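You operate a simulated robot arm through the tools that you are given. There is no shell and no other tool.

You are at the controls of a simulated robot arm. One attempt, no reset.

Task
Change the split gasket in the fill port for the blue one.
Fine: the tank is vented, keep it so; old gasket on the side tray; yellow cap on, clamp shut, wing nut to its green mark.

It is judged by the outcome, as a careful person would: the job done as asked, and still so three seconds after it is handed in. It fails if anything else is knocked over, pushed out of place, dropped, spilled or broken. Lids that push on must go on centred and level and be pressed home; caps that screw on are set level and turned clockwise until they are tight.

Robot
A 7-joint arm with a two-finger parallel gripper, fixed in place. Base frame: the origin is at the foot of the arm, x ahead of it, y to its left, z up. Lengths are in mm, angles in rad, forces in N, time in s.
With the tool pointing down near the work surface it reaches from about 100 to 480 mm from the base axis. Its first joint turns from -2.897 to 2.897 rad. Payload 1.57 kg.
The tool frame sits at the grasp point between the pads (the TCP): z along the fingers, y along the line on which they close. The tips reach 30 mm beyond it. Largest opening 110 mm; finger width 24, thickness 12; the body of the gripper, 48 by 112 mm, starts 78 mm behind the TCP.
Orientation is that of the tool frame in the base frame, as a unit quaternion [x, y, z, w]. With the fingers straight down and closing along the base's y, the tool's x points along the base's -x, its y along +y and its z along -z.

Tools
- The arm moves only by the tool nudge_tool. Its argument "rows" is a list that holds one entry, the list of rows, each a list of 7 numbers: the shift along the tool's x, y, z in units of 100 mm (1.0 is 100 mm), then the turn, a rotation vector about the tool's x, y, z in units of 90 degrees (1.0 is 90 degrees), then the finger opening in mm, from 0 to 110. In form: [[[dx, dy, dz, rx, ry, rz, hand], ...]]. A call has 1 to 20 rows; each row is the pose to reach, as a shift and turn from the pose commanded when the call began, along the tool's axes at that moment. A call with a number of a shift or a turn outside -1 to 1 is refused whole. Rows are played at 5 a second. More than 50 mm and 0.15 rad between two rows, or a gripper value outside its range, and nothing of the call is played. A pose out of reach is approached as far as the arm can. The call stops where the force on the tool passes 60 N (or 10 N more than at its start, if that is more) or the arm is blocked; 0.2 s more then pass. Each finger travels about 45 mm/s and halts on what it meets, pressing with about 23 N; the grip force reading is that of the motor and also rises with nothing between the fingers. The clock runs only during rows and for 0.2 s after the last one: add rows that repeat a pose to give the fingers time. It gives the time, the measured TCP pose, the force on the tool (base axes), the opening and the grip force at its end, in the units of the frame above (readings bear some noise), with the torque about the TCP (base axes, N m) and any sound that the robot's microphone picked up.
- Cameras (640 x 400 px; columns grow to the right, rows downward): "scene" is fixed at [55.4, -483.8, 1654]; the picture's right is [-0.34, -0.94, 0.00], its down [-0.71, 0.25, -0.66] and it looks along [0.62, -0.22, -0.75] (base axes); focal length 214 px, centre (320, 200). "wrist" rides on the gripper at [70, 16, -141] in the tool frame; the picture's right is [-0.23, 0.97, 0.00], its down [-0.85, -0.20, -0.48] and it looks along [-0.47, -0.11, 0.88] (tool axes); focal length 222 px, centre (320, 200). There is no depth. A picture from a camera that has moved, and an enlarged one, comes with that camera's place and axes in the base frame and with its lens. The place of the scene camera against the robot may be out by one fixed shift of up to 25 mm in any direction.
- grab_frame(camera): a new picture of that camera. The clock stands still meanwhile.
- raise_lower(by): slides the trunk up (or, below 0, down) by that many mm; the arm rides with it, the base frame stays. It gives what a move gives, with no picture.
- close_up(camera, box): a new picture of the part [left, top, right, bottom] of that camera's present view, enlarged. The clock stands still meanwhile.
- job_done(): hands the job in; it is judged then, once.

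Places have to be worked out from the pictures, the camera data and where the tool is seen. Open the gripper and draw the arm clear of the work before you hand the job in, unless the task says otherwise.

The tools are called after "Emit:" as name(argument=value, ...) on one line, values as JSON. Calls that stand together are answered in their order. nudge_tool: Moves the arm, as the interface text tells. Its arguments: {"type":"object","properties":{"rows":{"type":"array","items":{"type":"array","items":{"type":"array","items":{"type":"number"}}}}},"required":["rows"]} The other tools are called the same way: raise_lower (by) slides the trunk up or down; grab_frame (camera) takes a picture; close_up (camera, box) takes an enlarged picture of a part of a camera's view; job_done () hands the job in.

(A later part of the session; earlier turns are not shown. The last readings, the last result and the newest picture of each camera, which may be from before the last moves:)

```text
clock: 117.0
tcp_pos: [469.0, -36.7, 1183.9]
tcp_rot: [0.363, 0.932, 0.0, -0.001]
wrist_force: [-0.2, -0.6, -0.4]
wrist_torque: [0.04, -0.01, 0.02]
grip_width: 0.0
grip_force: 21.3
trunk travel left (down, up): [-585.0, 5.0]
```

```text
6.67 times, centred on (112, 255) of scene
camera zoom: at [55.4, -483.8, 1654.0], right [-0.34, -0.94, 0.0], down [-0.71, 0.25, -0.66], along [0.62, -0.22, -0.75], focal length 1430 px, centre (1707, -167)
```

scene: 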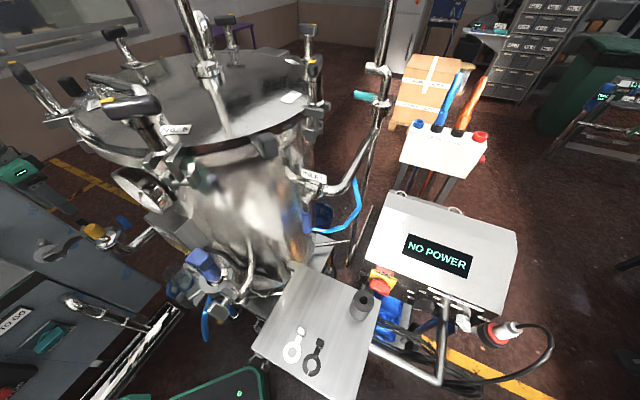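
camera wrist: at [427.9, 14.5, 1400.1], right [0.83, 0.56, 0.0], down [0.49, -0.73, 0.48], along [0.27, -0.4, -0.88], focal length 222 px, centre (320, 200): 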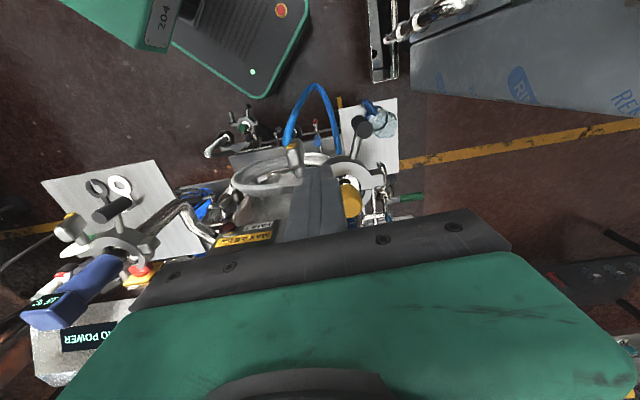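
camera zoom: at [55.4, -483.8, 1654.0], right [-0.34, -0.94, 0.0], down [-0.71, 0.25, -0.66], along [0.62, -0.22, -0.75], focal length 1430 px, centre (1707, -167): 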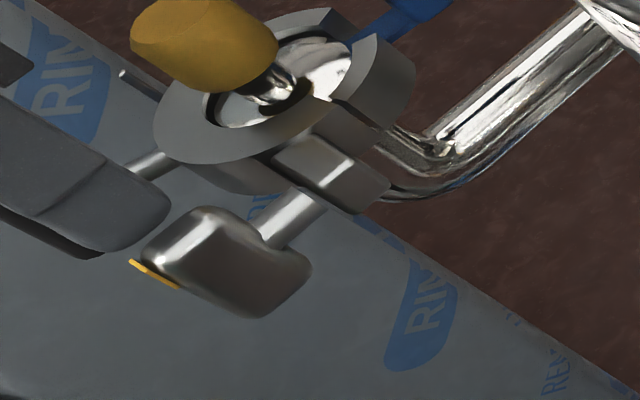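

The fingertips are just beside the bar. I push sideways 16 mm and check that the nut turns.

Emit:
nudge_tool(rows=[[[0, -0.05, 0, 0, 0, 0, 0], [0, -0.09, 0, 0, 0, 0, 0], [0, -0.12, 0, 0, 0, 0, 0], [0, -0.14, 0, 0, 0, 0, 0], [0, -0.16, 0, 0, 0, 0, 0], [0, -0.16, 0, 0, 0, 0, 0]]])

Emit:
close_up(camera="wrist", box=[220, 60, 420, 220])

Emit:
close_up(camera="scene", box=[64, 225, 160, 285])

```text
clock: 118.4
tcp_pos: [457.3, -48.2, 1182.5]
tcp_rot: [0.364, 0.932, 0.001, -0.001]
wrist_force: [0.2, -0.9, 0.5]
wrist_torque: [0.0, 0.02, 0.01]
grip_width: 0.0
grip_force: 21.3
trunk travel left (down, up): [-585.0, 5.0]
```

```text
2.50 times, centred on (320, 140) of wrist
camera zoom: at [417.3, 10.4, 1321.9], right [0.83, 0.56, 0.0], down [0.49, -0.73, 0.48], along [0.27, -0.39, -0.88], focal length 555 px, centre (320, 350)
```

zoom: 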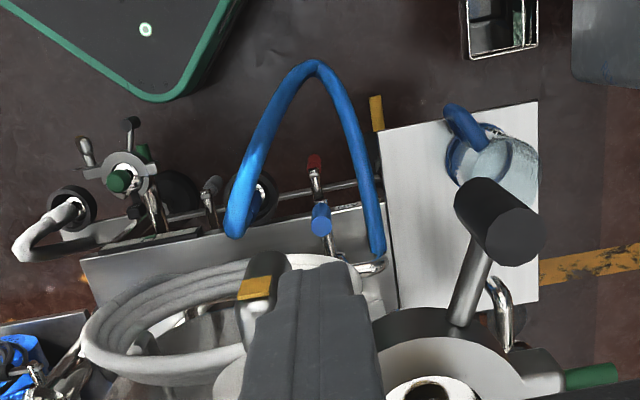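

```text
6.67 times, centred on (112, 255) of scene
camera zoom: at [55.4, -483.8, 1654.0], right [-0.34, -0.94, 0.0], down [-0.71, 0.25, -0.66], along [0.62, -0.22, -0.75], focal length 1430 px, centre (1707, -167)
```

zoom: 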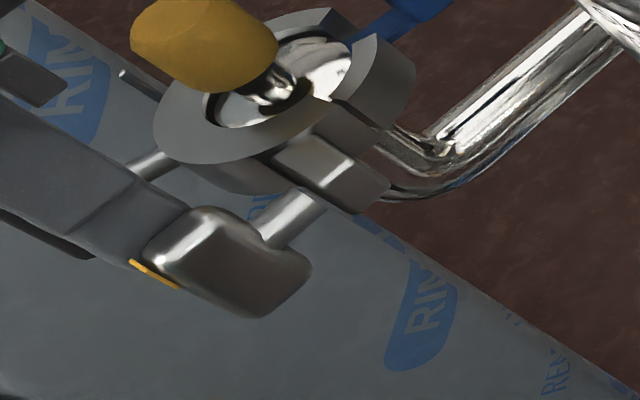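

No contact yet; the yellow tab triangulates to (438,-56,1160), so contact should come within a few mm more. I keep pushing.

Emit:
nudge_tool(rows=[[[0, -0.03, 0, 0, 0, 0, 0], [0, -0.06, 0, 0, 0, 0, 0], [0, -0.09, 0, 0, 0, 0, 0], [0, -0.12, 0, 0, 0, 0, 0], [0, -0.12, 0, 0, 0, 0, 0]]])

Emit:
close_up(camera="wrist", box=[220, 60, 420, 220])

Emit:
close_up(camera="scene", box=[64, 225, 160, 285])

```text
clock: 119.6
tcp_pos: [446.4, -57.5, 1182.9]
tcp_rot: [0.364, 0.931, 0.001, -0.001]
wrist_force: [-6.1, -4.9, 14.2]
wrist_torque: [-0.14, 0.35, 0.08]
grip_width: 0.4
grip_force: 21.1
trunk travel left (down, up): [-585.0, 5.0]
```

```text
2.50 times, centred on (320, 140) of wrist
camera zoom: at [406.8, 0.4, 1322.4], right [0.83, 0.56, 0.0], down [0.49, -0.73, 0.48], along [0.27, -0.39, -0.88], focal length 555 px, centre (320, 350)
```

zoom: 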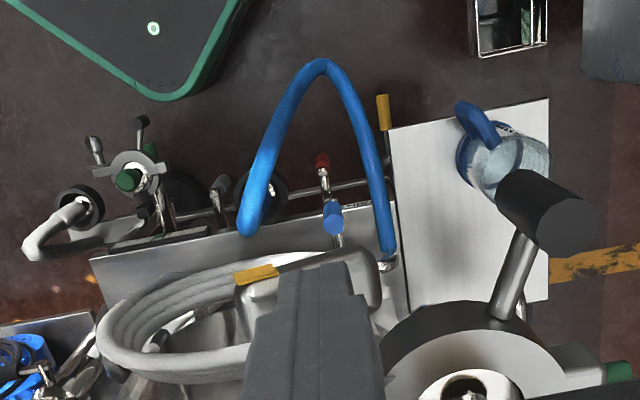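

```text
6.67 times, centred on (112, 255) of scene
camera zoom: at [55.4, -483.8, 1654.0], right [-0.34, -0.94, 0.0], down [-0.71, 0.25, -0.66], along [0.62, -0.22, -0.75], focal length 1430 px, centre (1707, -167)
```

zoom: 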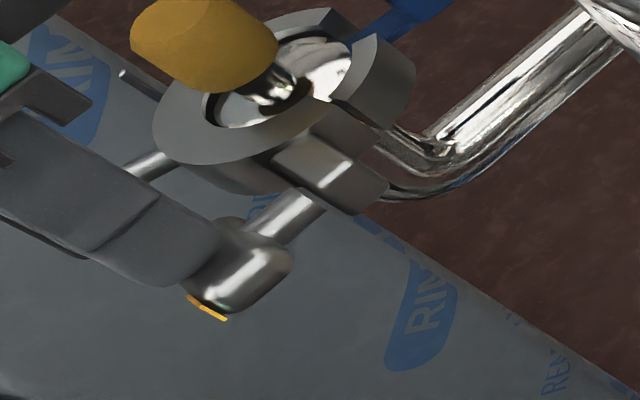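

The nut is turning: the bar is now nearly horizontal with the yellow end to the right (seen from outside). I lift, shift over the yellow end, and push down on it.

Emit:
nudge_tool(rows=[[[0, 0, -0.06, 0, 0, 0, 0], [0, 0, -0.14, 0, 0, 0, 0], [0, -0.17, -0.14, 0, 0, 0, 0], [0, -0.34, -0.14, 0, 0, 0, 0], [0, -0.34, -0.06, 0, 0, 0, 0], [0, -0.34, 0, 0, 0, 0, 0], [0, -0.34, 0.05, 0, 0, 0, 0], [0, -0.34, 0.05, 0, 0, 0, 0]]])

Emit:
close_up(camera="wrist", box=[220, 60, 420, 220])

Emit:
close_up(camera="scene", box=[64, 225, 160, 285])

```text
clock: 121.4
tcp_pos: [424.6, -82.4, 1179.0]
tcp_rot: [0.365, 0.931, 0.001, 0.0]
wrist_force: [-4.1, -7.6, 6.8]
wrist_torque: [-0.2, 0.06, 0.0]
grip_width: 0.1
grip_force: 21.5
trunk travel left (down, up): [-585.0, 5.0]
```

```text
2.50 times, centred on (320, 140) of wrist
camera zoom: at [384.0, -23.8, 1318.2], right [0.83, 0.56, 0.0], down [0.49, -0.73, 0.48], along [0.27, -0.39, -0.88], focal length 555 px, centre (320, 350)
```

zoom: 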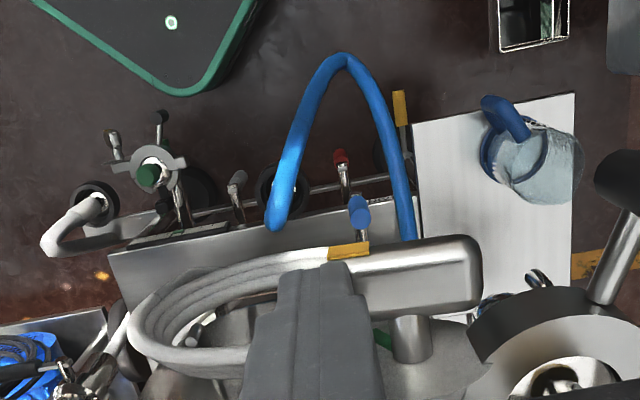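

```text
6.67 times, centred on (112, 255) of scene
camera zoom: at [55.4, -483.8, 1654.0], right [-0.34, -0.94, 0.0], down [-0.71, 0.25, -0.66], along [0.62, -0.22, -0.75], focal length 1430 px, centre (1707, -167)
```

zoom: 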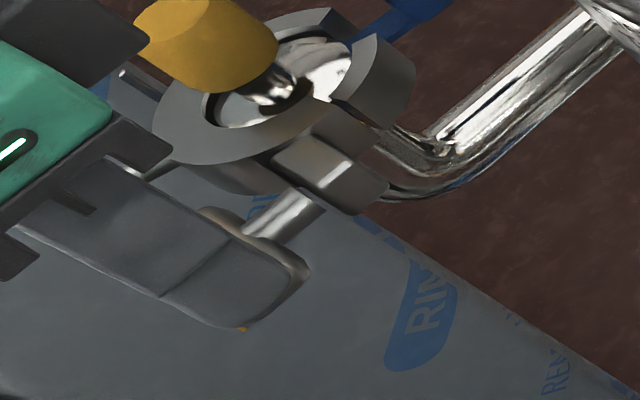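

The bar is horizontal and I can see the green mark just beside the shaft. I shift 4 mm further along the bar and push down 9 mm.

Emit:
nudge_tool(rows=[[[0, -0.03, 0, 0, 0, 0, 0], [0, -0.03, 0.03, 0, 0, 0, 0], [0, -0.03, 0.06, 0, 0, 0, 0], [0, -0.03, 0.09, 0, 0, 0, 0], [0, -0.03, 0.09, 0, 0, 0, 0]]])

Emit:
close_up(camera="wrist", box=[220, 60, 420, 220])

Emit:
close_up(camera="scene", box=[64, 225, 160, 285])

```text
clock: 122.6
tcp_pos: [423.1, -84.2, 1168.1]
tcp_rot: [0.364, 0.932, 0.0, 0.0]
wrist_force: [-2.5, -0.5, 2.8]
wrist_torque: [-0.02, -0.02, 0.01]
grip_width: 0.0
grip_force: 21.6
trunk travel left (down, up): [-585.0, 5.0]
```

```text
2.50 times, centred on (320, 140) of wrist
camera zoom: at [383.4, -25.3, 1308.5], right [0.83, 0.56, 0.0], down [0.49, -0.73, 0.48], along [0.27, -0.39, -0.88], focal length 555 px, centre (320, 350)
```

zoom: 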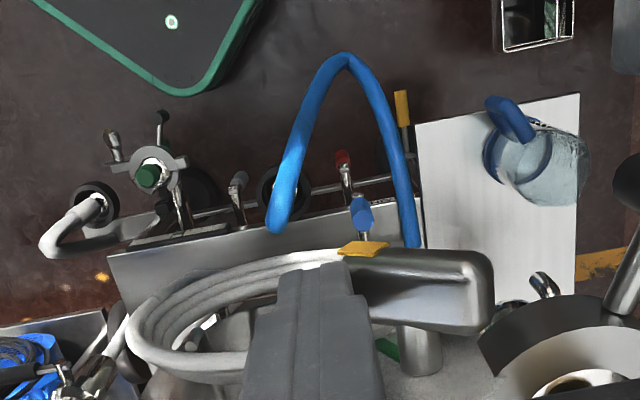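

```text
6.67 times, centred on (112, 255) of scene
camera zoom: at [55.4, -483.8, 1654.0], right [-0.34, -0.94, 0.0], down [-0.71, 0.25, -0.66], along [0.62, -0.22, -0.75], focal length 1430 px, centre (1707, -167)
```

zoom: 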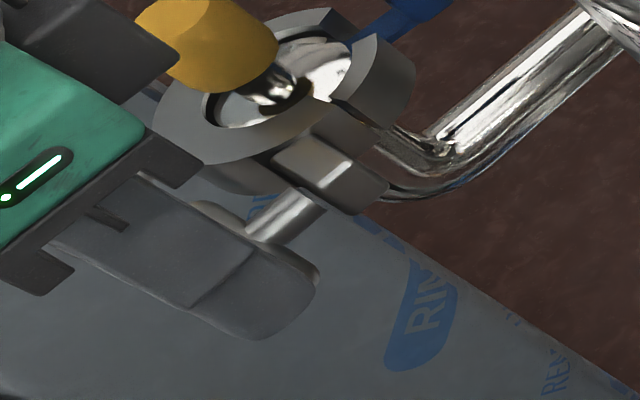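

It turns easily. I continue down 7 mm more.

Emit:
nudge_tool(rows=[[[0, -0.02, 0.03, 0, 0, 0, 0], [0, -0.03, 0.05, 0, 0, 0, 0], [0, -0.03, 0.07, 0, 0, 0, 0], [0, -0.03, 0.07, 0, 0, 0, 0]]])

Emit:
close_up(camera="wrist", box=[220, 60, 420, 220])

```text
clock: 123.6
tcp_pos: [420.9, -85.7, 1161.2]
tcp_rot: [0.364, 0.931, 0.001, -0.001]
wrist_force: [0.1, -1.0, 1.4]
wrist_torque: [-0.02, -0.05, 0.02]
grip_width: 0.2
grip_force: 21.7
trunk travel left (down, up): [-585.0, 5.0]
```

```text
2.50 times, centred on (320, 140) of wrist
camera zoom: at [381.7, -27.7, 1300.8], right [0.83, 0.56, 0.0], down [0.49, -0.73, 0.48], along [0.27, -0.39, -0.88], focal length 555 px, centre (320, 350)
```

zoom: 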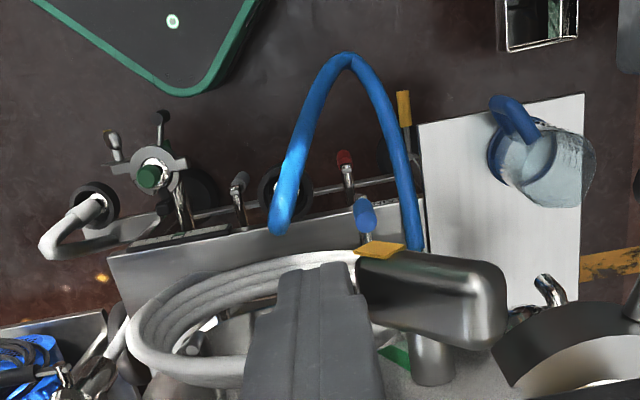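

I lift clear to see the bar against the green mark.

Emit:
nudge_tool(rows=[[[0, -0.05, -0.1, 0, 0, 0, 0], [0, -0.1, -0.3, 0, 0, 0, 0], [0, -0.2, -0.55, 0, 0, 0, 0], [0.1, -0.35, -0.8, 0, 0, 0, 0], [0.2, -0.4, -1.0, 0, 0, 0, 0], [0.2, -0.4, -1.0, 0, 0, 0, 0]]])

Emit:
grab_frame(camera="wrist")

Emit:
close_up(camera="wrist", box=[290, 80, 410, 190])

Emit:
close_up(camera="scene", box=[64, 225, 160, 285])

```text
clock: 125.0
tcp_pos: [382.8, -99.1, 1261.2]
tcp_rot: [0.363, 0.932, 0.001, 0.0]
wrist_force: [0.1, 0.4, -0.2]
wrist_torque: [-0.01, 0.01, -0.01]
grip_width: 0.0
grip_force: 21.6
trunk travel left (down, up): [-585.0, 5.0]
```

```text
taken
camera wrist: at [341.8, -41.5, 1399.8], right [0.83, 0.56, 0.0], down [0.49, -0.73, 0.48], along [0.27, -0.39, -0.88], focal length 222 px, centre (320, 200)
```

wrist: 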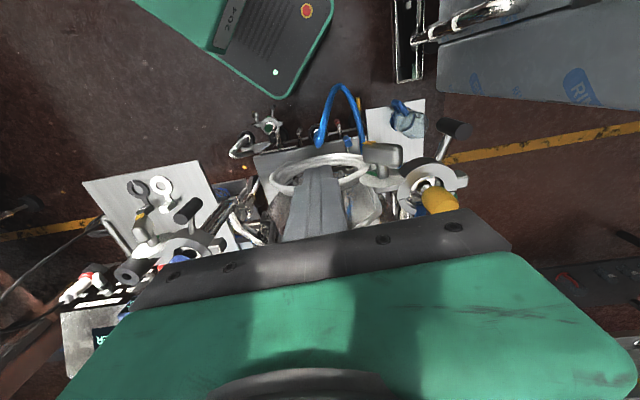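

```text
3.64 times, centred on (350, 135) of wrist
camera zoom: at [341.8, -41.5, 1399.8], right [0.83, 0.56, 0.0], down [0.49, -0.73, 0.48], along [0.27, -0.39, -0.88], focal length 808 px, centre (211, 436)
```

zoom: 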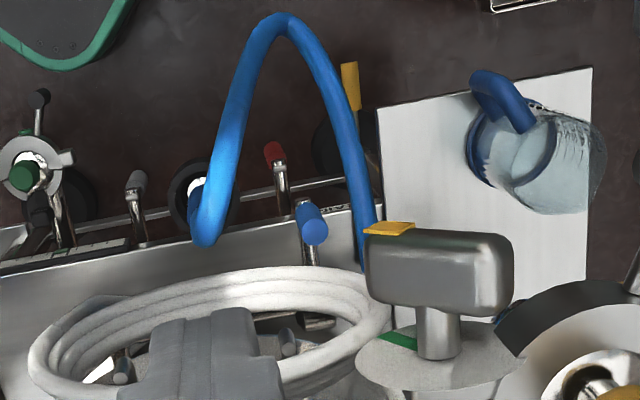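

```text
6.67 times, centred on (112, 255) of scene
camera zoom: at [55.4, -483.8, 1654.0], right [-0.34, -0.94, 0.0], down [-0.71, 0.25, -0.66], along [0.62, -0.22, -0.75], focal length 1430 px, centre (1707, -167)
```

zoom: 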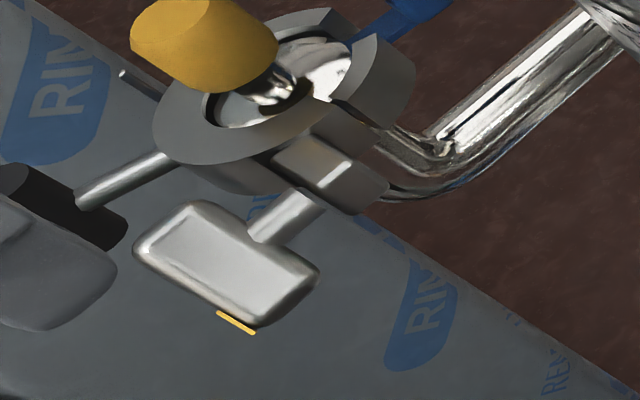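

From here the pointer looks close to the green mark, perhaps a few degrees short. I go back to the earlier tilted viewpoint for a better comparison.

Emit:
nudge_tool(rows=[[[0, 0.12, -0.1, 0, 0, -0.08, 0], [0, 0.24, -0.2, 0, 0, -0.16, 0], [-0.02, 0.36, -0.3, 0, 0, -0.24, 0], [-0.04, 0.48, -0.3, 0, 0, -0.32, 0], [-0.05, 0.6, -0.3, 0, 0, -0.4, 0], [-0.06, 0.7, -0.3, 0, 0, -0.48, 0], [-0.06, 0.78, -0.3, 0, 0, -0.552, 0], [-0.06, 0.78, -0.3, 0, 0, -0.552, 0]]])

Emit:
nudge_tool(rows=[[[0, 0, 0.05, 0, -0.085, 0, 0], [0, 0, 0.1, 0, -0.17, 0, 0], [0, 0, 0.15, 0, -0.255, 0, 0], [0, 0, 0.2, 0, -0.34, 0, 0], [0, 0, 0.25, 0, -0.42, 0, 0], [0, 0, 0.25, 0, -0.42, 0, 0]]])

Emit:
grab_frame(camera="wrist")

Emit:
close_up(camera="wrist", box=[232, 35, 328, 115])

```text
clock: 126.8
tcp_pos: [438.4, -48.5, 1290.8]
tcp_rot: [-0.062, 0.998, 0.0, 0.0]
wrist_force: [-0.6, 0.6, 0.0]
wrist_torque: [-0.02, -0.03, -0.05]
grip_width: 0.1
grip_force: 21.4
trunk travel left (down, up): [-585.0, 5.0]
```

```text
clock: 128.2
tcp_pos: [457.6, -51.7, 1380.0]
tcp_rot: [-0.057, 0.946, 0.019, 0.318]
wrist_force: [-0.1, -0.7, -0.4]
wrist_torque: [-0.02, 0.01, 0.04]
grip_width: 0.0
grip_force: 21.5
out of reach, approached as far as the arm can: row 1, 2, 3, 4, 5, 6
trunk travel left (down, up): [-585.0, 5.0]
```

```text
taken
camera wrist: at [316.9, -54.4, 1448.2], right [0.06, 0.99, 0.14], down [0.41, -0.15, 0.9], along [0.91, 0.0, -0.42], focal length 222 px, centre (320, 200)
```

wrist: 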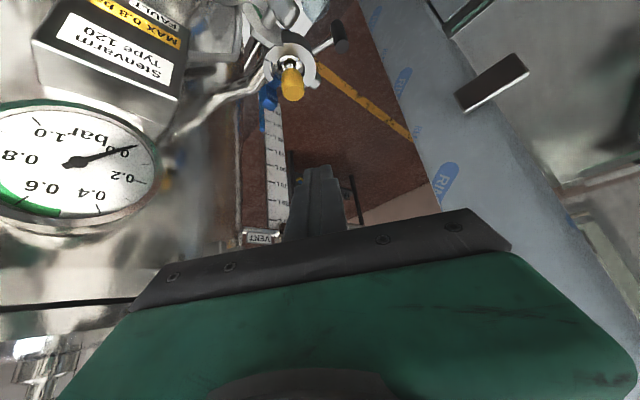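

```text
5.00 times, centred on (280, 75) of wrist
camera zoom: at [316.9, -54.4, 1448.2], right [0.06, 0.99, 0.14], down [0.41, -0.15, 0.9], along [0.91, 0.0, -0.42], focal length 1111 px, centre (520, 825)
```

zoom: 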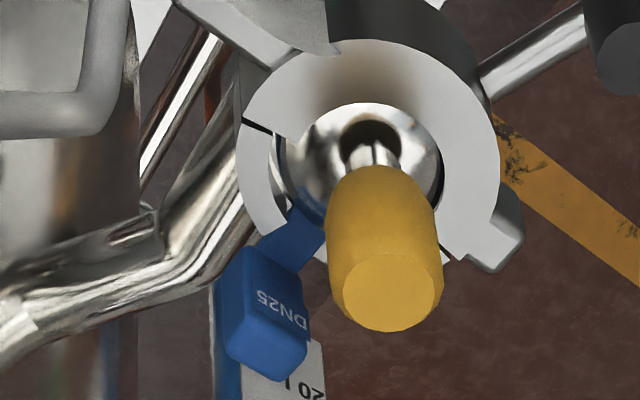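

The arm took a higher pose than asked. I move down 100 mm in the base frame to get the nut into view.

Emit:
nudge_tool(rows=[[[0.12, 0, 0.16, 0, 0, 0, 0], [0.24, 0, 0.32, 0, 0, 0, 0], [0.36, 0, 0.48, 0, 0, 0, 0], [0.48, 0, 0.63, 0, 0, 0, 0], [0.6, 0, 0.79, 0, 0, 0, 0], [0.6, 0, 0.79, 0, 0, 0, 0]]])

Emit:
grab_frame(camera="wrist")

Emit:
close_up(camera="wrist", box=[232, 25, 328, 105])

```text
clock: 129.6
tcp_pos: [457.4, -51.5, 1381.3]
tcp_rot: [-0.058, 0.945, 0.02, 0.32]
wrist_force: [0.2, -0.1, -0.3]
wrist_torque: [-0.01, 0.0, -0.01]
grip_width: 0.0
grip_force: 21.5
out of reach, approached as far as the arm can: row 1, 2, 3, 4, 5, 6
trunk travel left (down, up): [-585.0, 5.0]
```

```text
taken
camera wrist: at [315.4, -53.9, 1449.1], right [0.06, 0.99, 0.14], down [0.41, -0.15, 0.9], along [0.91, 0.0, -0.42], focal length 222 px, centre (320, 200)
```

wrist: 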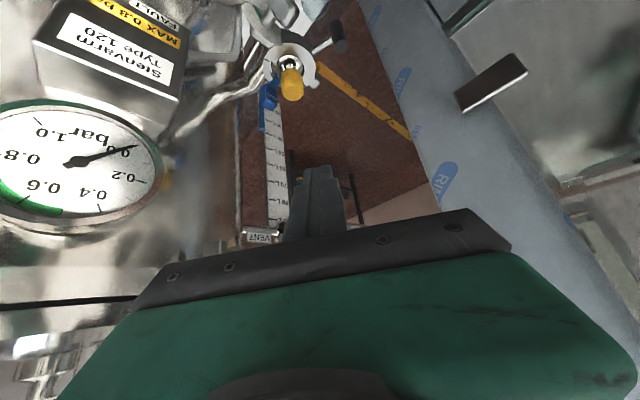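

```text
5.00 times, centred on (280, 65) of wrist
camera zoom: at [315.4, -53.9, 1449.1], right [0.06, 0.99, 0.14], down [0.41, -0.15, 0.9], along [0.91, 0.0, -0.42], focal length 1111 px, centre (520, 875)
```

zoom: 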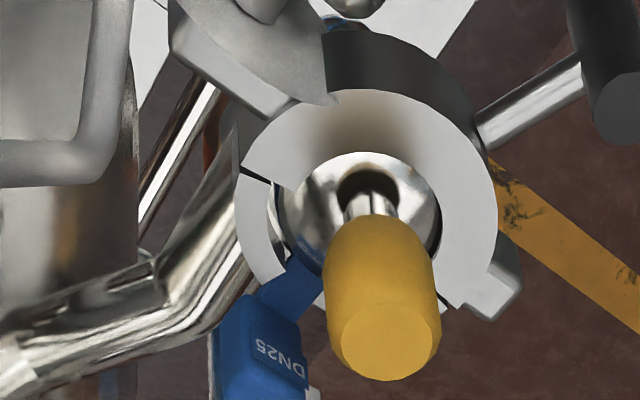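

The posture is at a joint limit, so I lower the trunk by 110 mm instead, keeping the posture.

Emit:
raise_lower(by=-110)

Emit:
grab_frame(camera="wrist")

Emit:
close_up(camera="wrist", box=[232, 35, 328, 115])

```text
clock: 131.0
tcp_pos: [457.4, -51.5, 1271.3]
tcp_rot: [-0.058, 0.946, 0.02, 0.32]
wrist_force: [0.6, 0.1, 0.8]
wrist_torque: [-0.02, 0.03, 0.01]
grip_width: 0.0
grip_force: 21.9
trunk travel left (down, up): [-475.0, 115.0]
```

```text
taken
camera wrist: at [315.3, -53.9, 1339.2], right [0.06, 0.99, 0.14], down [0.41, -0.15, 0.9], along [0.91, 0.0, -0.41], focal length 222 px, centre (320, 200)
```

wrist: 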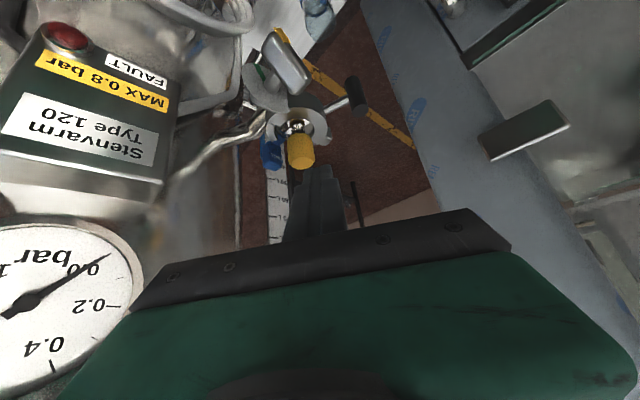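

```text
5.00 times, centred on (280, 75) of wrist
camera zoom: at [315.3, -53.9, 1339.2], right [0.06, 0.99, 0.14], down [0.41, -0.15, 0.9], along [0.91, 0.0, -0.41], focal length 1111 px, centre (520, 825)
```

zoom: 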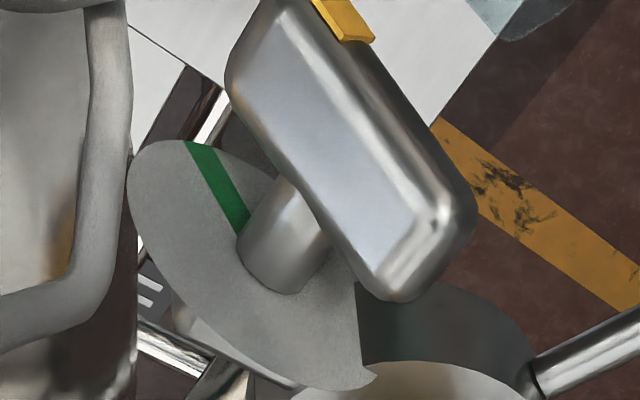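

Bar and green mark look parallel within a few degrees from here, but the view is steep. I move sideways toward +y for a more frontal view of the disc.

Emit:
nudge_tool(rows=[[[0, 0.2, 0, 0, 0, 0, 0], [0, 0.4, 0, 0, 0, 0, 0], [0, 0.6, 0, 0, 0, 0, 0], [0, 0.8, 0, 0, 0, 0, 0], [0, 1.0, 0, 0, 0, 0, 0], [0, 1.0, 0, 0, 0, 0, 0]]])

Emit:
grab_frame(camera="wrist")

```text
clock: 132.2
tcp_pos: [467.2, -17.7, 1225.2]
tcp_rot: [0.014, 0.964, -0.021, 0.264]
wrist_force: [-0.5, 0.0, -0.2]
wrist_torque: [0.03, 0.02, -0.06]
grip_width: 0.0
grip_force: 21.4
trunk travel left (down, up): [-475.0, 115.0]
stopped in row 5: the arm was blocked; the commanded pose is now the measured one
```

```text
taken
camera wrist: at [335.8, 4.4, 1307.4], right [0.23, 0.97, 0.08], down [0.48, -0.19, 0.85], along [0.84, -0.16, -0.51], focal length 222 px, centre (320, 200)
```

wrist: 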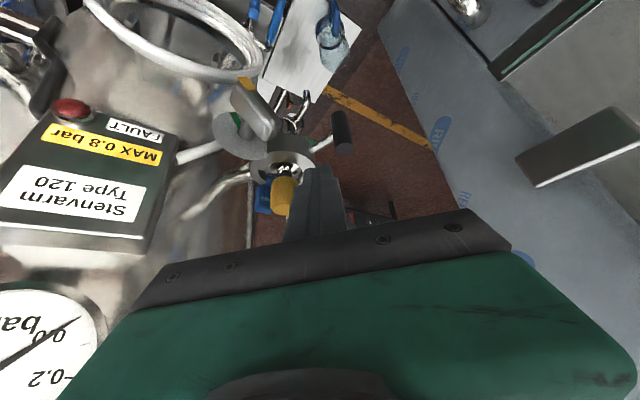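

The arm reports being blocked without tool force. I check the scene before doing anything else.

Emit:
grab_frame(camera="scene")

Emit:
close_up(camera="wrist", box=[190, 50, 350, 200])

Emit:
close_up(camera="wrist", box=[196, 60, 292, 140])

```text
taken
```

scene: 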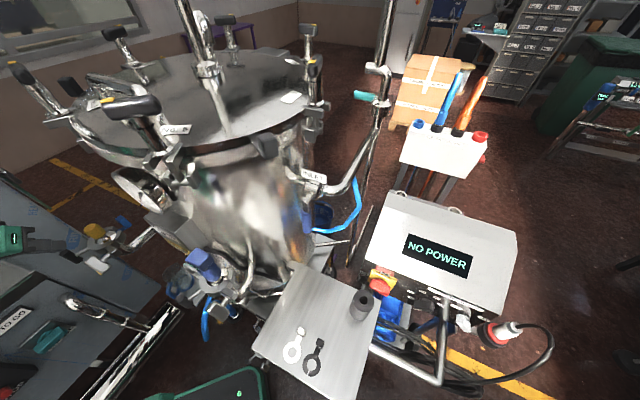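

```text
2.67 times, centred on (270, 125) of wrist
camera zoom: at [335.8, 4.4, 1307.4], right [0.23, 0.97, 0.08], down [0.48, -0.19, 0.85], along [0.84, -0.16, -0.51], focal length 592 px, centre (453, 400)
```

zoom: 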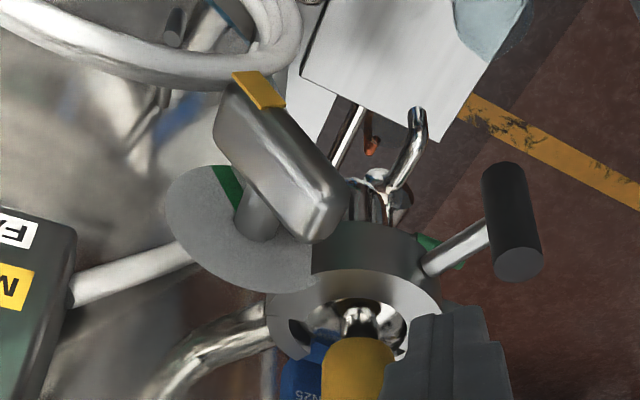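

```text
5.00 times, centred on (244, 100) of wrist
camera zoom: at [335.8, 4.4, 1307.4], right [0.23, 0.97, 0.08], down [0.48, -0.19, 0.85], along [0.84, -0.16, -0.51], focal length 1111 px, centre (700, 700)
```

zoom: 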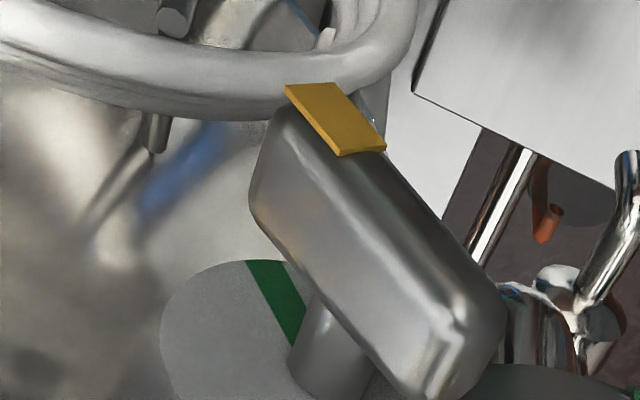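

Nothing is touching in the scene; the block was the arm's own limits. From this view I estimate bar about 141°, green about 148-154°. I zoom more for precision.

Emit:
close_up(camera="wrist", box=[214, 70, 294, 140])

Emit:
close_up(camera="wrist", box=[210, 100, 274, 150])

```text
5.71 times, centred on (254, 105) of wrist
camera zoom: at [335.8, 4.4, 1307.4], right [0.23, 0.97, 0.08], down [0.48, -0.19, 0.85], along [0.84, -0.16, -0.51], focal length 1269 px, centre (697, 743)
```

zoom: 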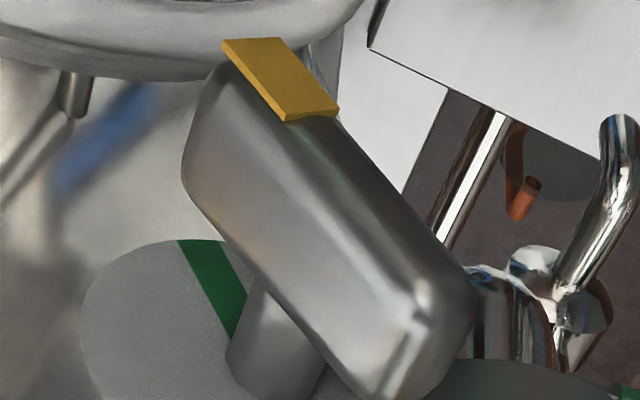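

```text
8.00 times, centred on (242, 125) of wrist
camera zoom: at [335.8, 4.4, 1307.4], right [0.23, 0.97, 0.08], down [0.48, -0.19, 0.85], along [0.84, -0.16, -0.51], focal length 1777 px, centre (944, 800)
```

zoom: 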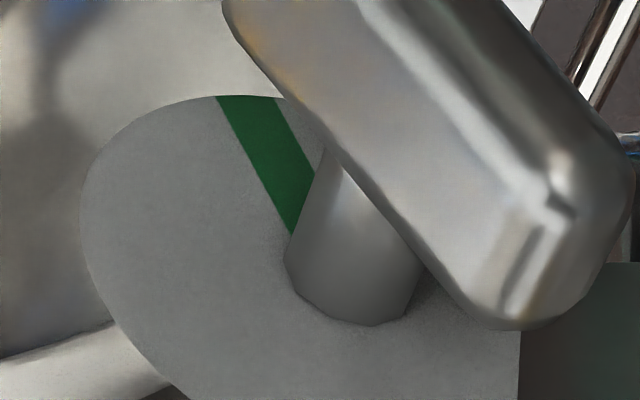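

The edges give a consistent bar angle of about 139°, green about 150°, so roughly 10° more is needed. My push model predicted 140° for the last tip position, so pushing 6 mm lower should do it. I raise the trunk back and return to the upright pushing orientation.

Emit:
raise_lower(by=110)

```text
clock: 133.6
tcp_pos: [465.8, -20.7, 1339.6]
tcp_rot: [0.017, 0.963, -0.021, 0.27]
wrist_force: [0.1, 0.2, -0.5]
wrist_torque: [0.02, 0.01, -0.01]
grip_width: 0.2
grip_force: 21.1
trunk travel left (down, up): [-585.0, 5.0]
```

Emit:
nudge_tool(rows=[[[0.09, -0.09, 0.04, 0.0148, 0.0487, 0.0629, 0], [0.18, -0.18, 0.09, 0.0296, 0.0974, 0.1259, 0], [0.28, -0.28, 0.14, 0.0444, 0.1461, 0.1888, 0], [0.37, -0.38, 0.19, 0.0592, 0.1948, 0.2517, 0], [0.47, -0.48, 0.24, 0.074, 0.2435, 0.3146, 0], [0.57, -0.58, 0.29, 0.0888, 0.2922, 0.3776, 0], [0.657, -0.669, 0.328, 0.1036, 0.3409, 0.4405, 0], [0.657, -0.669, 0.328, 0.1036, 0.3409, 0.4405, 0]]])

Emit:
grab_frame(camera="wrist")

```text
clock: 135.4
tcp_pos: [423.0, -87.2, 1280.1]
tcp_rot: [0.364, 0.931, 0.0, 0.0]
wrist_force: [-0.2, -0.8, -0.3]
wrist_torque: [-0.01, -0.01, 0.01]
grip_width: 0.0
grip_force: 21.3
trunk travel left (down, up): [-585.0, 5.0]
```

```text
taken
camera wrist: at [383.0, -29.7, 1419.8], right [0.83, 0.56, 0.0], down [0.49, -0.73, 0.48], along [0.27, -0.39, -0.88], focal length 222 px, centre (320, 200)
```

wrist: 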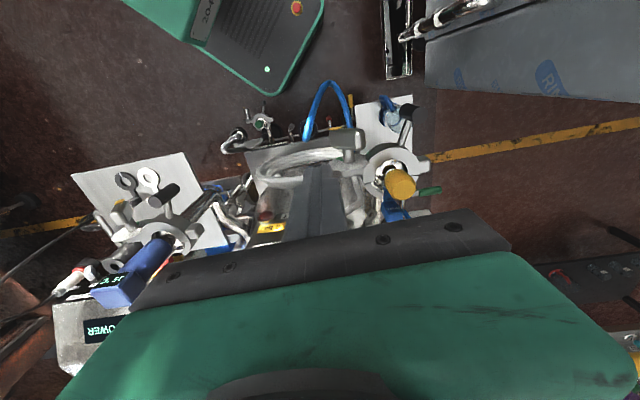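

Positioned over the yellow end's side. I descend in two steps and push to tip height about 1125.5.

Emit:
nudge_tool(rows=[[[0, 0, 0.25, 0, 0, 0, 0], [0, 0, 0.5, 0, 0, 0, 0], [0, 0, 0.75, 0, 0, 0, 0], [0, 0, 1.0, 0, 0, 0, 0]]])

Emit:
nudge_tool(rows=[[[0, 0, 0.12, 0, 0, 0, 0], [0, 0, 0.17, 0, 0, 0, 0], [0, 0, 0.21, 0, 0, 0, 0], [0, 0, 0.24, 0, 0, 0, 0], [0, 0, 0.24, 0, 0, 0, 0]]])

Emit:
close_up(camera="wrist", box=[220, 60, 420, 220])

```text
clock: 136.4
tcp_pos: [423.5, -86.3, 1181.5]
tcp_rot: [0.363, 0.932, 0.001, 0.0]
wrist_force: [-0.3, 0.8, 0.0]
wrist_torque: [0.03, 0.02, -0.02]
grip_width: 0.0
grip_force: 21.3
trunk travel left (down, up): [-585.0, 5.0]
```

```text
clock: 137.6
tcp_pos: [423.1, -86.6, 1155.8]
tcp_rot: [0.363, 0.932, 0.001, 0.0]
wrist_force: [-0.7, -1.0, 1.6]
wrist_torque: [-0.05, -0.03, 0.02]
grip_width: 0.1
grip_force: 21.3
trunk travel left (down, up): [-585.0, 5.0]
```

```text
2.50 times, centred on (320, 140) of wrist
camera zoom: at [383.4, -28.9, 1295.6], right [0.83, 0.56, 0.0], down [0.49, -0.73, 0.48], along [0.27, -0.39, -0.88], focal length 555 px, centre (320, 350)
```

zoom: 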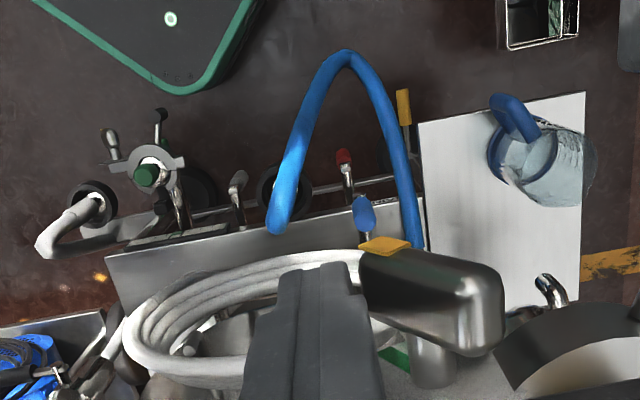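

Pushed to the planned height. I lift away and take a tilted, more frontal look from the outside of the nut.

Emit:
nudge_tool(rows=[[[0, -0.05, -0.15, 0, 0, 0, 0], [0, -0.1, -0.4, 0, 0, 0, 0], [0.1, -0.2, -0.7, 0, 0, 0, 0], [0.3, -0.25, -0.9, 0, 0, 0, 0], [0.5, -0.3, -0.9, 0, 0, 0, 0], [0.5, -0.3, -0.9, 0, 0, 0, 0]]])

Emit:
nudge_tool(rows=[[[0.05, 0, 0, 0, -0.07, 0, 0], [0.1, 0, 0, 0, -0.14, 0, 0], [0.1, 0, 0, 0, -0.21, 0, 0], [0.1, 0, 0, 0, -0.28, 0, 0], [0.1, 0, 0, 0, -0.28, 0, 0]]])

Emit:
grab_frame(camera="wrist")

```text
clock: 139.0
tcp_pos: [367.9, -74.2, 1244.9]
tcp_rot: [0.363, 0.932, 0.001, -0.001]
wrist_force: [0.9, 0.1, -0.3]
wrist_torque: [-0.02, 0.0, 0.05]
grip_width: 0.0
grip_force: 21.4
trunk travel left (down, up): [-585.0, 5.0]
```

```text
clock: 140.2
tcp_pos: [359.6, -73.2, 1240.0]
tcp_rot: [0.359, 0.909, -0.086, 0.193]
wrist_force: [0.3, -0.5, -0.4]
wrist_torque: [0.0, 0.02, 0.01]
grip_width: 0.0
grip_force: 21.2
trunk travel left (down, up): [-585.0, 5.0]
```

```text
taken
camera wrist: at [283.2, 23.3, 1338.0], right [0.82, 0.57, 0.07], down [0.29, -0.53, 0.79], along [0.49, -0.63, -0.6], focal length 222 px, centre (320, 200)
```

wrist: 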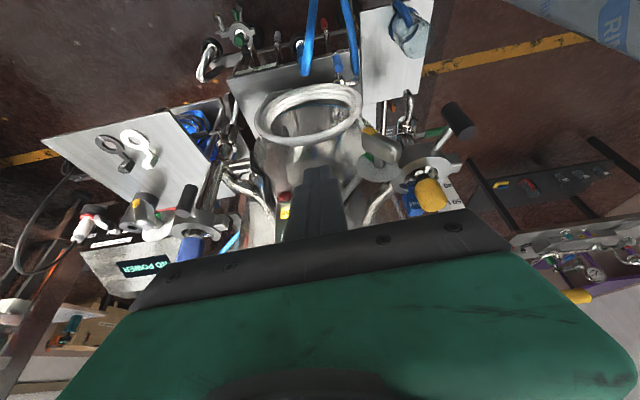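

Good frontal view. I enlarge the nut, and the probe's clamp for comparison.

Emit:
close_up(camera="wrist", box=[340, 110, 420, 200])

Emit:
close_up(camera="wrist", box=[110, 170, 230, 260])

```text
4.44 times, centred on (380, 155) of wrist
camera zoom: at [283.2, 23.3, 1338.0], right [0.82, 0.57, 0.07], down [0.29, -0.53, 0.79], along [0.49, -0.63, -0.6], focal length 987 px, centre (53, 400)
```

zoom: 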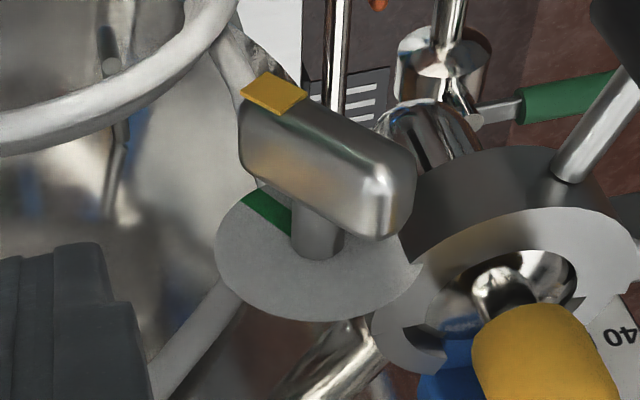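

```text
4.44 times, centred on (170, 215) of wrist
camera zoom: at [283.2, 23.3, 1338.0], right [0.82, 0.57, 0.07], down [0.29, -0.53, 0.79], along [0.49, -0.63, -0.6], focal length 987 px, centre (987, 133)
```

zoom: 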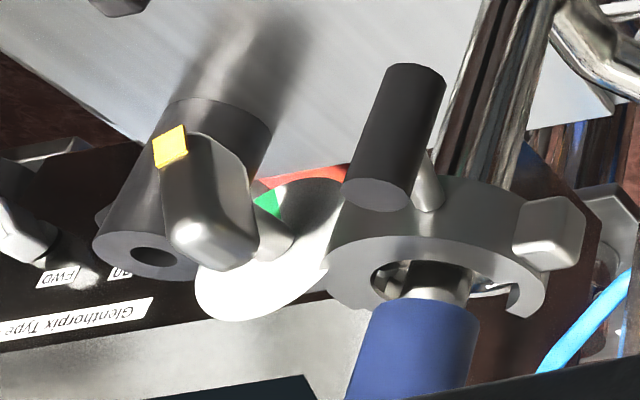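

Emit:
close_up(camera="wrist", box=[376, 122, 440, 172])

Emit:
close_up(camera="wrist", box=[382, 140, 424, 176])

```text
8.00 times, centred on (408, 147) of wrist
camera zoom: at [283.2, 23.3, 1338.0], right [0.82, 0.57, 0.07], down [0.29, -0.53, 0.79], along [0.49, -0.63, -0.6], focal length 1777 px, centre (-384, 624)
```

zoom: 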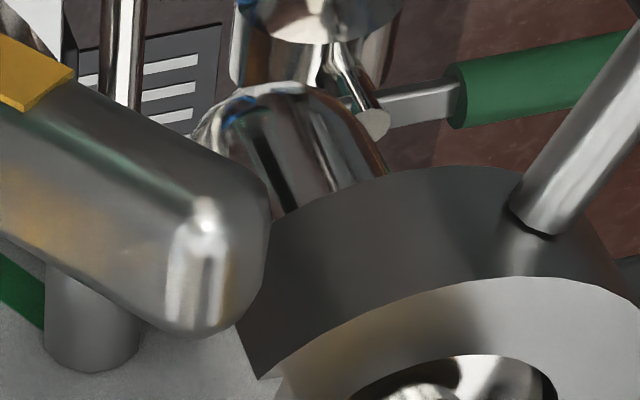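

```text
11.11 times, centred on (403, 158) of wrist
camera zoom: at [283.2, 23.3, 1338.0], right [0.82, 0.57, 0.07], down [0.29, -0.53, 0.79], along [0.49, -0.63, -0.6], focal length 2468 px, centre (-602, 667)
```

zoom: 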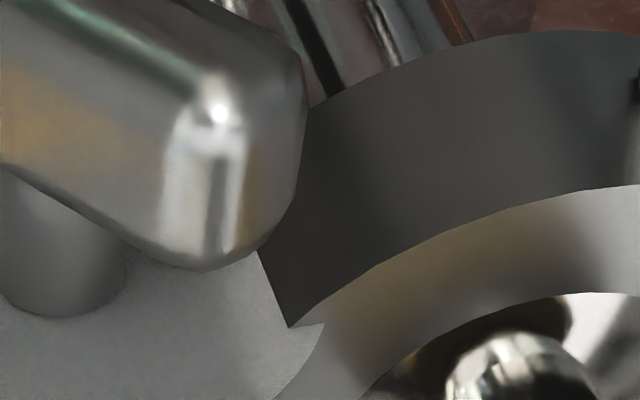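

Emit:
close_up(camera="wrist", box=[354, 122, 410, 166])

Emit:
close_up(camera="wrist", box=[356, 145, 396, 175])

```text
9.09 times, centred on (382, 144) of wrist
camera zoom: at [283.2, 23.3, 1338.0], right [0.82, 0.57, 0.07], down [0.29, -0.53, 0.79], along [0.49, -0.63, -0.6], focal length 2019 px, centre (-244, 709)
```

zoom: 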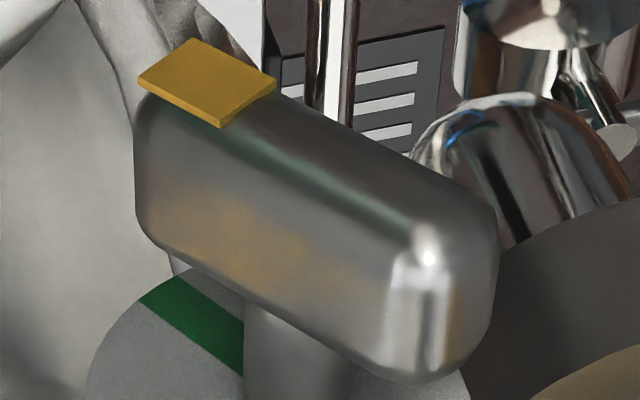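

```text
13.33 times, centred on (376, 160) of wrist
camera zoom: at [283.2, 23.3, 1338.0], right [0.82, 0.57, 0.07], down [0.29, -0.53, 0.79], along [0.49, -0.63, -0.6], focal length 2962 px, centre (-427, 733)
```

zoom: 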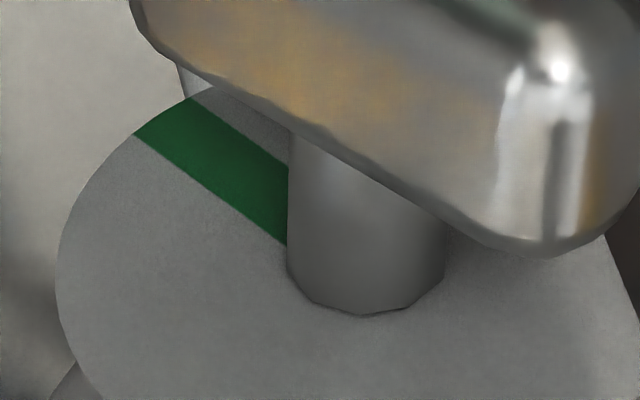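

Precise now: green mark is at 150.5°, the bar at about 146.5°. About 4° more is needed, i.e. 3 mm lower push (the last push gave 1.4°/mm). I go back to the same spot.

Emit:
nudge_tool(rows=[[[0, 0, 0, 0, 0.07, 0, 0], [0, 0, 0, 0, 0.14, 0, 0], [0, 0, 0, 0, 0.21, 0, 0], [0, 0, 0, 0, 0.28, 0, 0], [0, 0, 0, 0, 0.28, 0, 0]]])

```text
clock: 141.4
tcp_pos: [359.8, -68.8, 1246.5]
tcp_rot: [0.363, 0.932, 0.0, 0.0]
wrist_force: [-1.3, -0.1, -0.2]
wrist_torque: [0.0, 0.01, -0.02]
grip_width: 0.1
grip_force: 20.9
trunk travel left (down, up): [-585.0, 5.0]
```

Emit:
nudge_tool(rows=[[[-0.2, 0.1, 0, 0, 0, 0, 0], [-0.4, 0.2, 0, 0, 0, 0, 0], [-0.586, 0.298, 0, 0, 0, 0, 0], [-0.586, 0.298, 0.3, 0, 0, 0, 0], [-0.586, 0.298, 0.6, 0, 0, 0, 0], [-0.586, 0.298, 0.6, 0, 0, 0, 0]]])

```text
clock: 142.8
tcp_pos: [421.9, -87.2, 1184.6]
tcp_rot: [0.363, 0.932, 0.001, 0.0]
wrist_force: [0.4, -0.4, -0.4]
wrist_torque: [-0.02, 0.0, -0.02]
grip_width: 0.0
grip_force: 21.4
trunk travel left (down, up): [-585.0, 5.0]
```

In place. I push down to TCP z about 1153.

Emit:
nudge_tool(rows=[[[0, 0.01, 0.15, 0, 0, 0, 0], [0, 0.01, 0.25, 0, 0, 0, 0], [0, 0.01, 0.29, 0, 0, 0, 0], [0, 0.01, 0.316, 0, 0, 0, 0], [0, 0.01, 0.316, 0, 0, 0, 0]]])

Emit:
nudge_tool(rows=[[[0, -0.05, -0.15, 0, 0, 0, 0], [0, -0.1, -0.4, 0, 0, 0, 0], [0.1, -0.2, -0.7, 0, 0, 0, 0], [0.3, -0.25, -0.92, 0, 0, 0, 0], [0.5, -0.3, -0.92, 0, 0, 0, 0], [0.58, -0.3, -0.92, 0, 0, 0, 0], [0.58, -0.3, -0.92, 0, 0, 0, 0]]])

Emit:
nudge_tool(rows=[[[0, 0, 0, 0, -0.07, 0, 0], [0, 0, 0, 0, -0.14, 0, 0], [0, 0, 0, 0, -0.21, 0, 0], [0, 0, 0, 0, -0.28, 0, 0], [0, 0, 0, 0, -0.28, 0, 0]]])

Emit:
grab_frame(camera="wrist")

```text
clock: 144.0
tcp_pos: [422.9, -76.3, 1139.4]
tcp_rot: [0.352, 0.936, -0.006, -0.021]
wrist_force: [-1.0, 0.4, 1.0]
wrist_torque: [-0.01, 0.02, 0.04]
grip_width: 0.0
grip_force: 21.4
trunk travel left (down, up): [-585.0, 5.0]
```

```text
clock: 145.6
tcp_pos: [361.3, -68.8, 1246.4]
tcp_rot: [0.363, 0.932, 0.0, 0.0]
wrist_force: [-0.8, -0.6, 1.2]
wrist_torque: [-0.02, -0.01, -0.02]
grip_width: 0.0
grip_force: 21.5
trunk travel left (down, up): [-585.0, 5.0]
```

```text
clock: 146.8
tcp_pos: [359.8, -69.0, 1244.6]
tcp_rot: [0.355, 0.909, -0.079, 0.203]
wrist_force: [0.2, -0.7, 0.0]
wrist_torque: [-0.03, 0.0, -0.01]
grip_width: 0.0
grip_force: 21.0
trunk travel left (down, up): [-585.0, 5.0]
```

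```text
taken
camera wrist: at [280.4, 25.3, 1342.3], right [0.81, 0.58, 0.1], down [0.28, -0.53, 0.8], along [0.51, -0.62, -0.6], focal length 222 px, centre (320, 200)
```

wrist: 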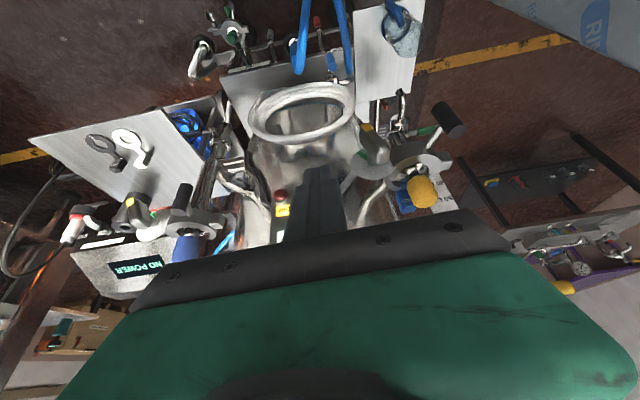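

The push ended 14 mm lower than commanded (the arm wobbled), so it has likely overshot. I look.

Emit:
close_up(camera="wrist", box=[334, 110, 414, 190])

Emit:
close_up(camera="scene", box=[64, 205, 160, 285])

```text
5.00 times, centred on (374, 150) of wrist
camera zoom: at [280.4, 25.3, 1342.3], right [0.81, 0.58, 0.1], down [0.28, -0.53, 0.8], along [0.51, -0.62, -0.6], focal length 1111 px, centre (50, 450)
```

zoom: 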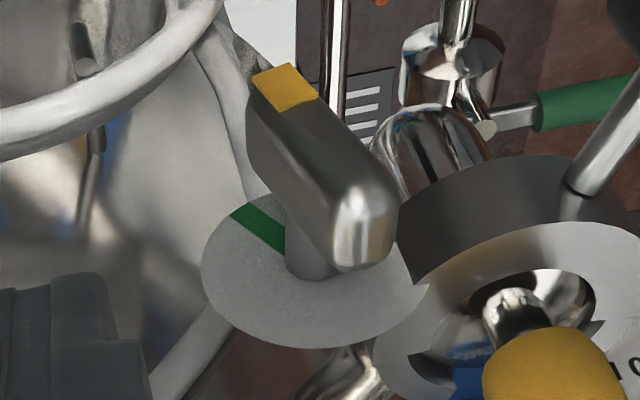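

```text
5.00 times, centred on (112, 245) of scene
camera zoom: at [55.4, -483.8, 1654.0], right [-0.34, -0.94, 0.0], down [-0.71, 0.25, -0.66], along [0.62, -0.22, -0.75], focal length 1072 px, centre (1360, -25)
```

zoom: 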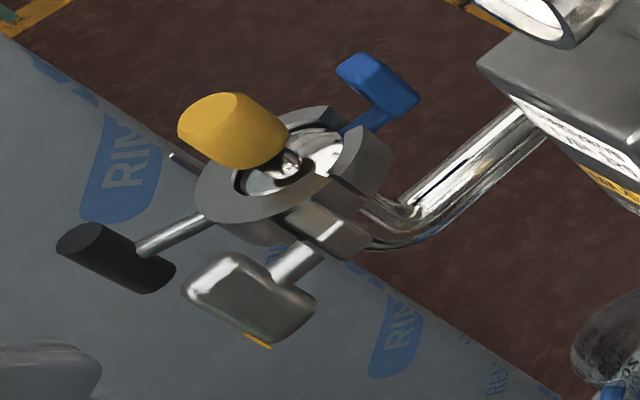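

Emit:
close_up(camera="wrist", box=[348, 118, 404, 170])

```text
7.69 times, centred on (376, 144) of wrist
camera zoom: at [280.4, 25.3, 1342.3], right [0.81, 0.58, 0.1], down [0.28, -0.53, 0.8], along [0.51, -0.62, -0.6], focal length 1709 px, centre (-111, 631)
```

zoom: 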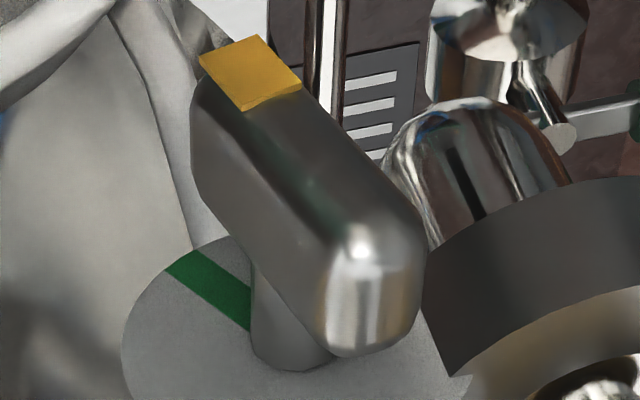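

Bar is now at about 164.5°, some 14° past the green mark. I'll nudge it back by pushing its upper end the other way, in small steps with visual checks. First I untilt and move to the right-hand side of the upper end.

Emit:
nudge_tool(rows=[[[0, 0, 0, 0, 0.07, 0, 0], [0, 0, 0, 0, 0.14, 0, 0], [0, 0, 0, 0, 0.21, 0, 0], [0, 0, 0, 0, 0.28, 0, 0], [0, 0, 0, 0, 0.28, 0, 0]]])

```text
clock: 148.0
tcp_pos: [360.8, -69.4, 1244.7]
tcp_rot: [0.364, 0.931, 0.0, -0.001]
wrist_force: [-0.5, -0.1, 0.4]
wrist_torque: [0.01, 0.02, 0.0]
grip_width: 0.0
grip_force: 21.4
trunk travel left (down, up): [-585.0, 5.0]
```

Emit:
nudge_tool(rows=[[[-0.2, 0.13, 0, 0, 0, 0, 0], [-0.4, 0.26, 0, 0, 0, 0, 0], [-0.584, 0.38, 0, 0, 0, 0, 0], [-0.584, 0.38, 0.2, 0, 0, 0, 0], [-0.584, 0.38, 0.4, 0, 0, 0, 0], [-0.584, 0.38, 0.57, 0, 0, 0, 0], [-0.584, 0.38, 0.57, 0, 0, 0, 0]]])

Emit:
close_up(camera="wrist", box=[220, 60, 420, 220])

```text
clock: 149.6
tcp_pos: [427.1, -80.9, 1190.2]
tcp_rot: [0.363, 0.932, 0.0, 0.001]
wrist_force: [0.2, -0.6, 0.2]
wrist_torque: [0.0, 0.01, -0.01]
grip_width: 0.0
grip_force: 21.1
trunk travel left (down, up): [-585.0, 5.0]
```

```text
2.50 times, centred on (320, 140) of wrist
camera zoom: at [387.5, -22.8, 1329.8], right [0.83, 0.56, 0.0], down [0.49, -0.73, 0.48], along [0.27, -0.39, -0.88], focal length 555 px, centre (320, 350)
```

zoom: 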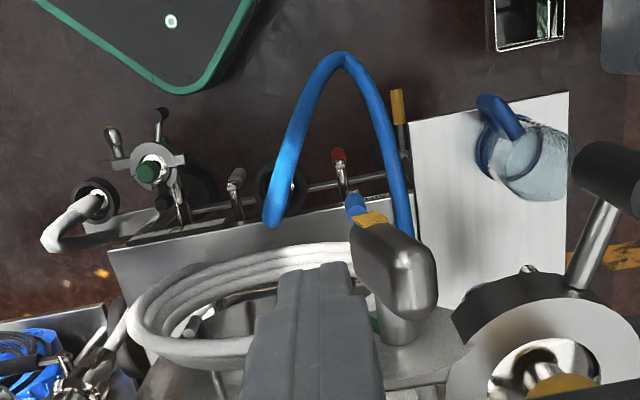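

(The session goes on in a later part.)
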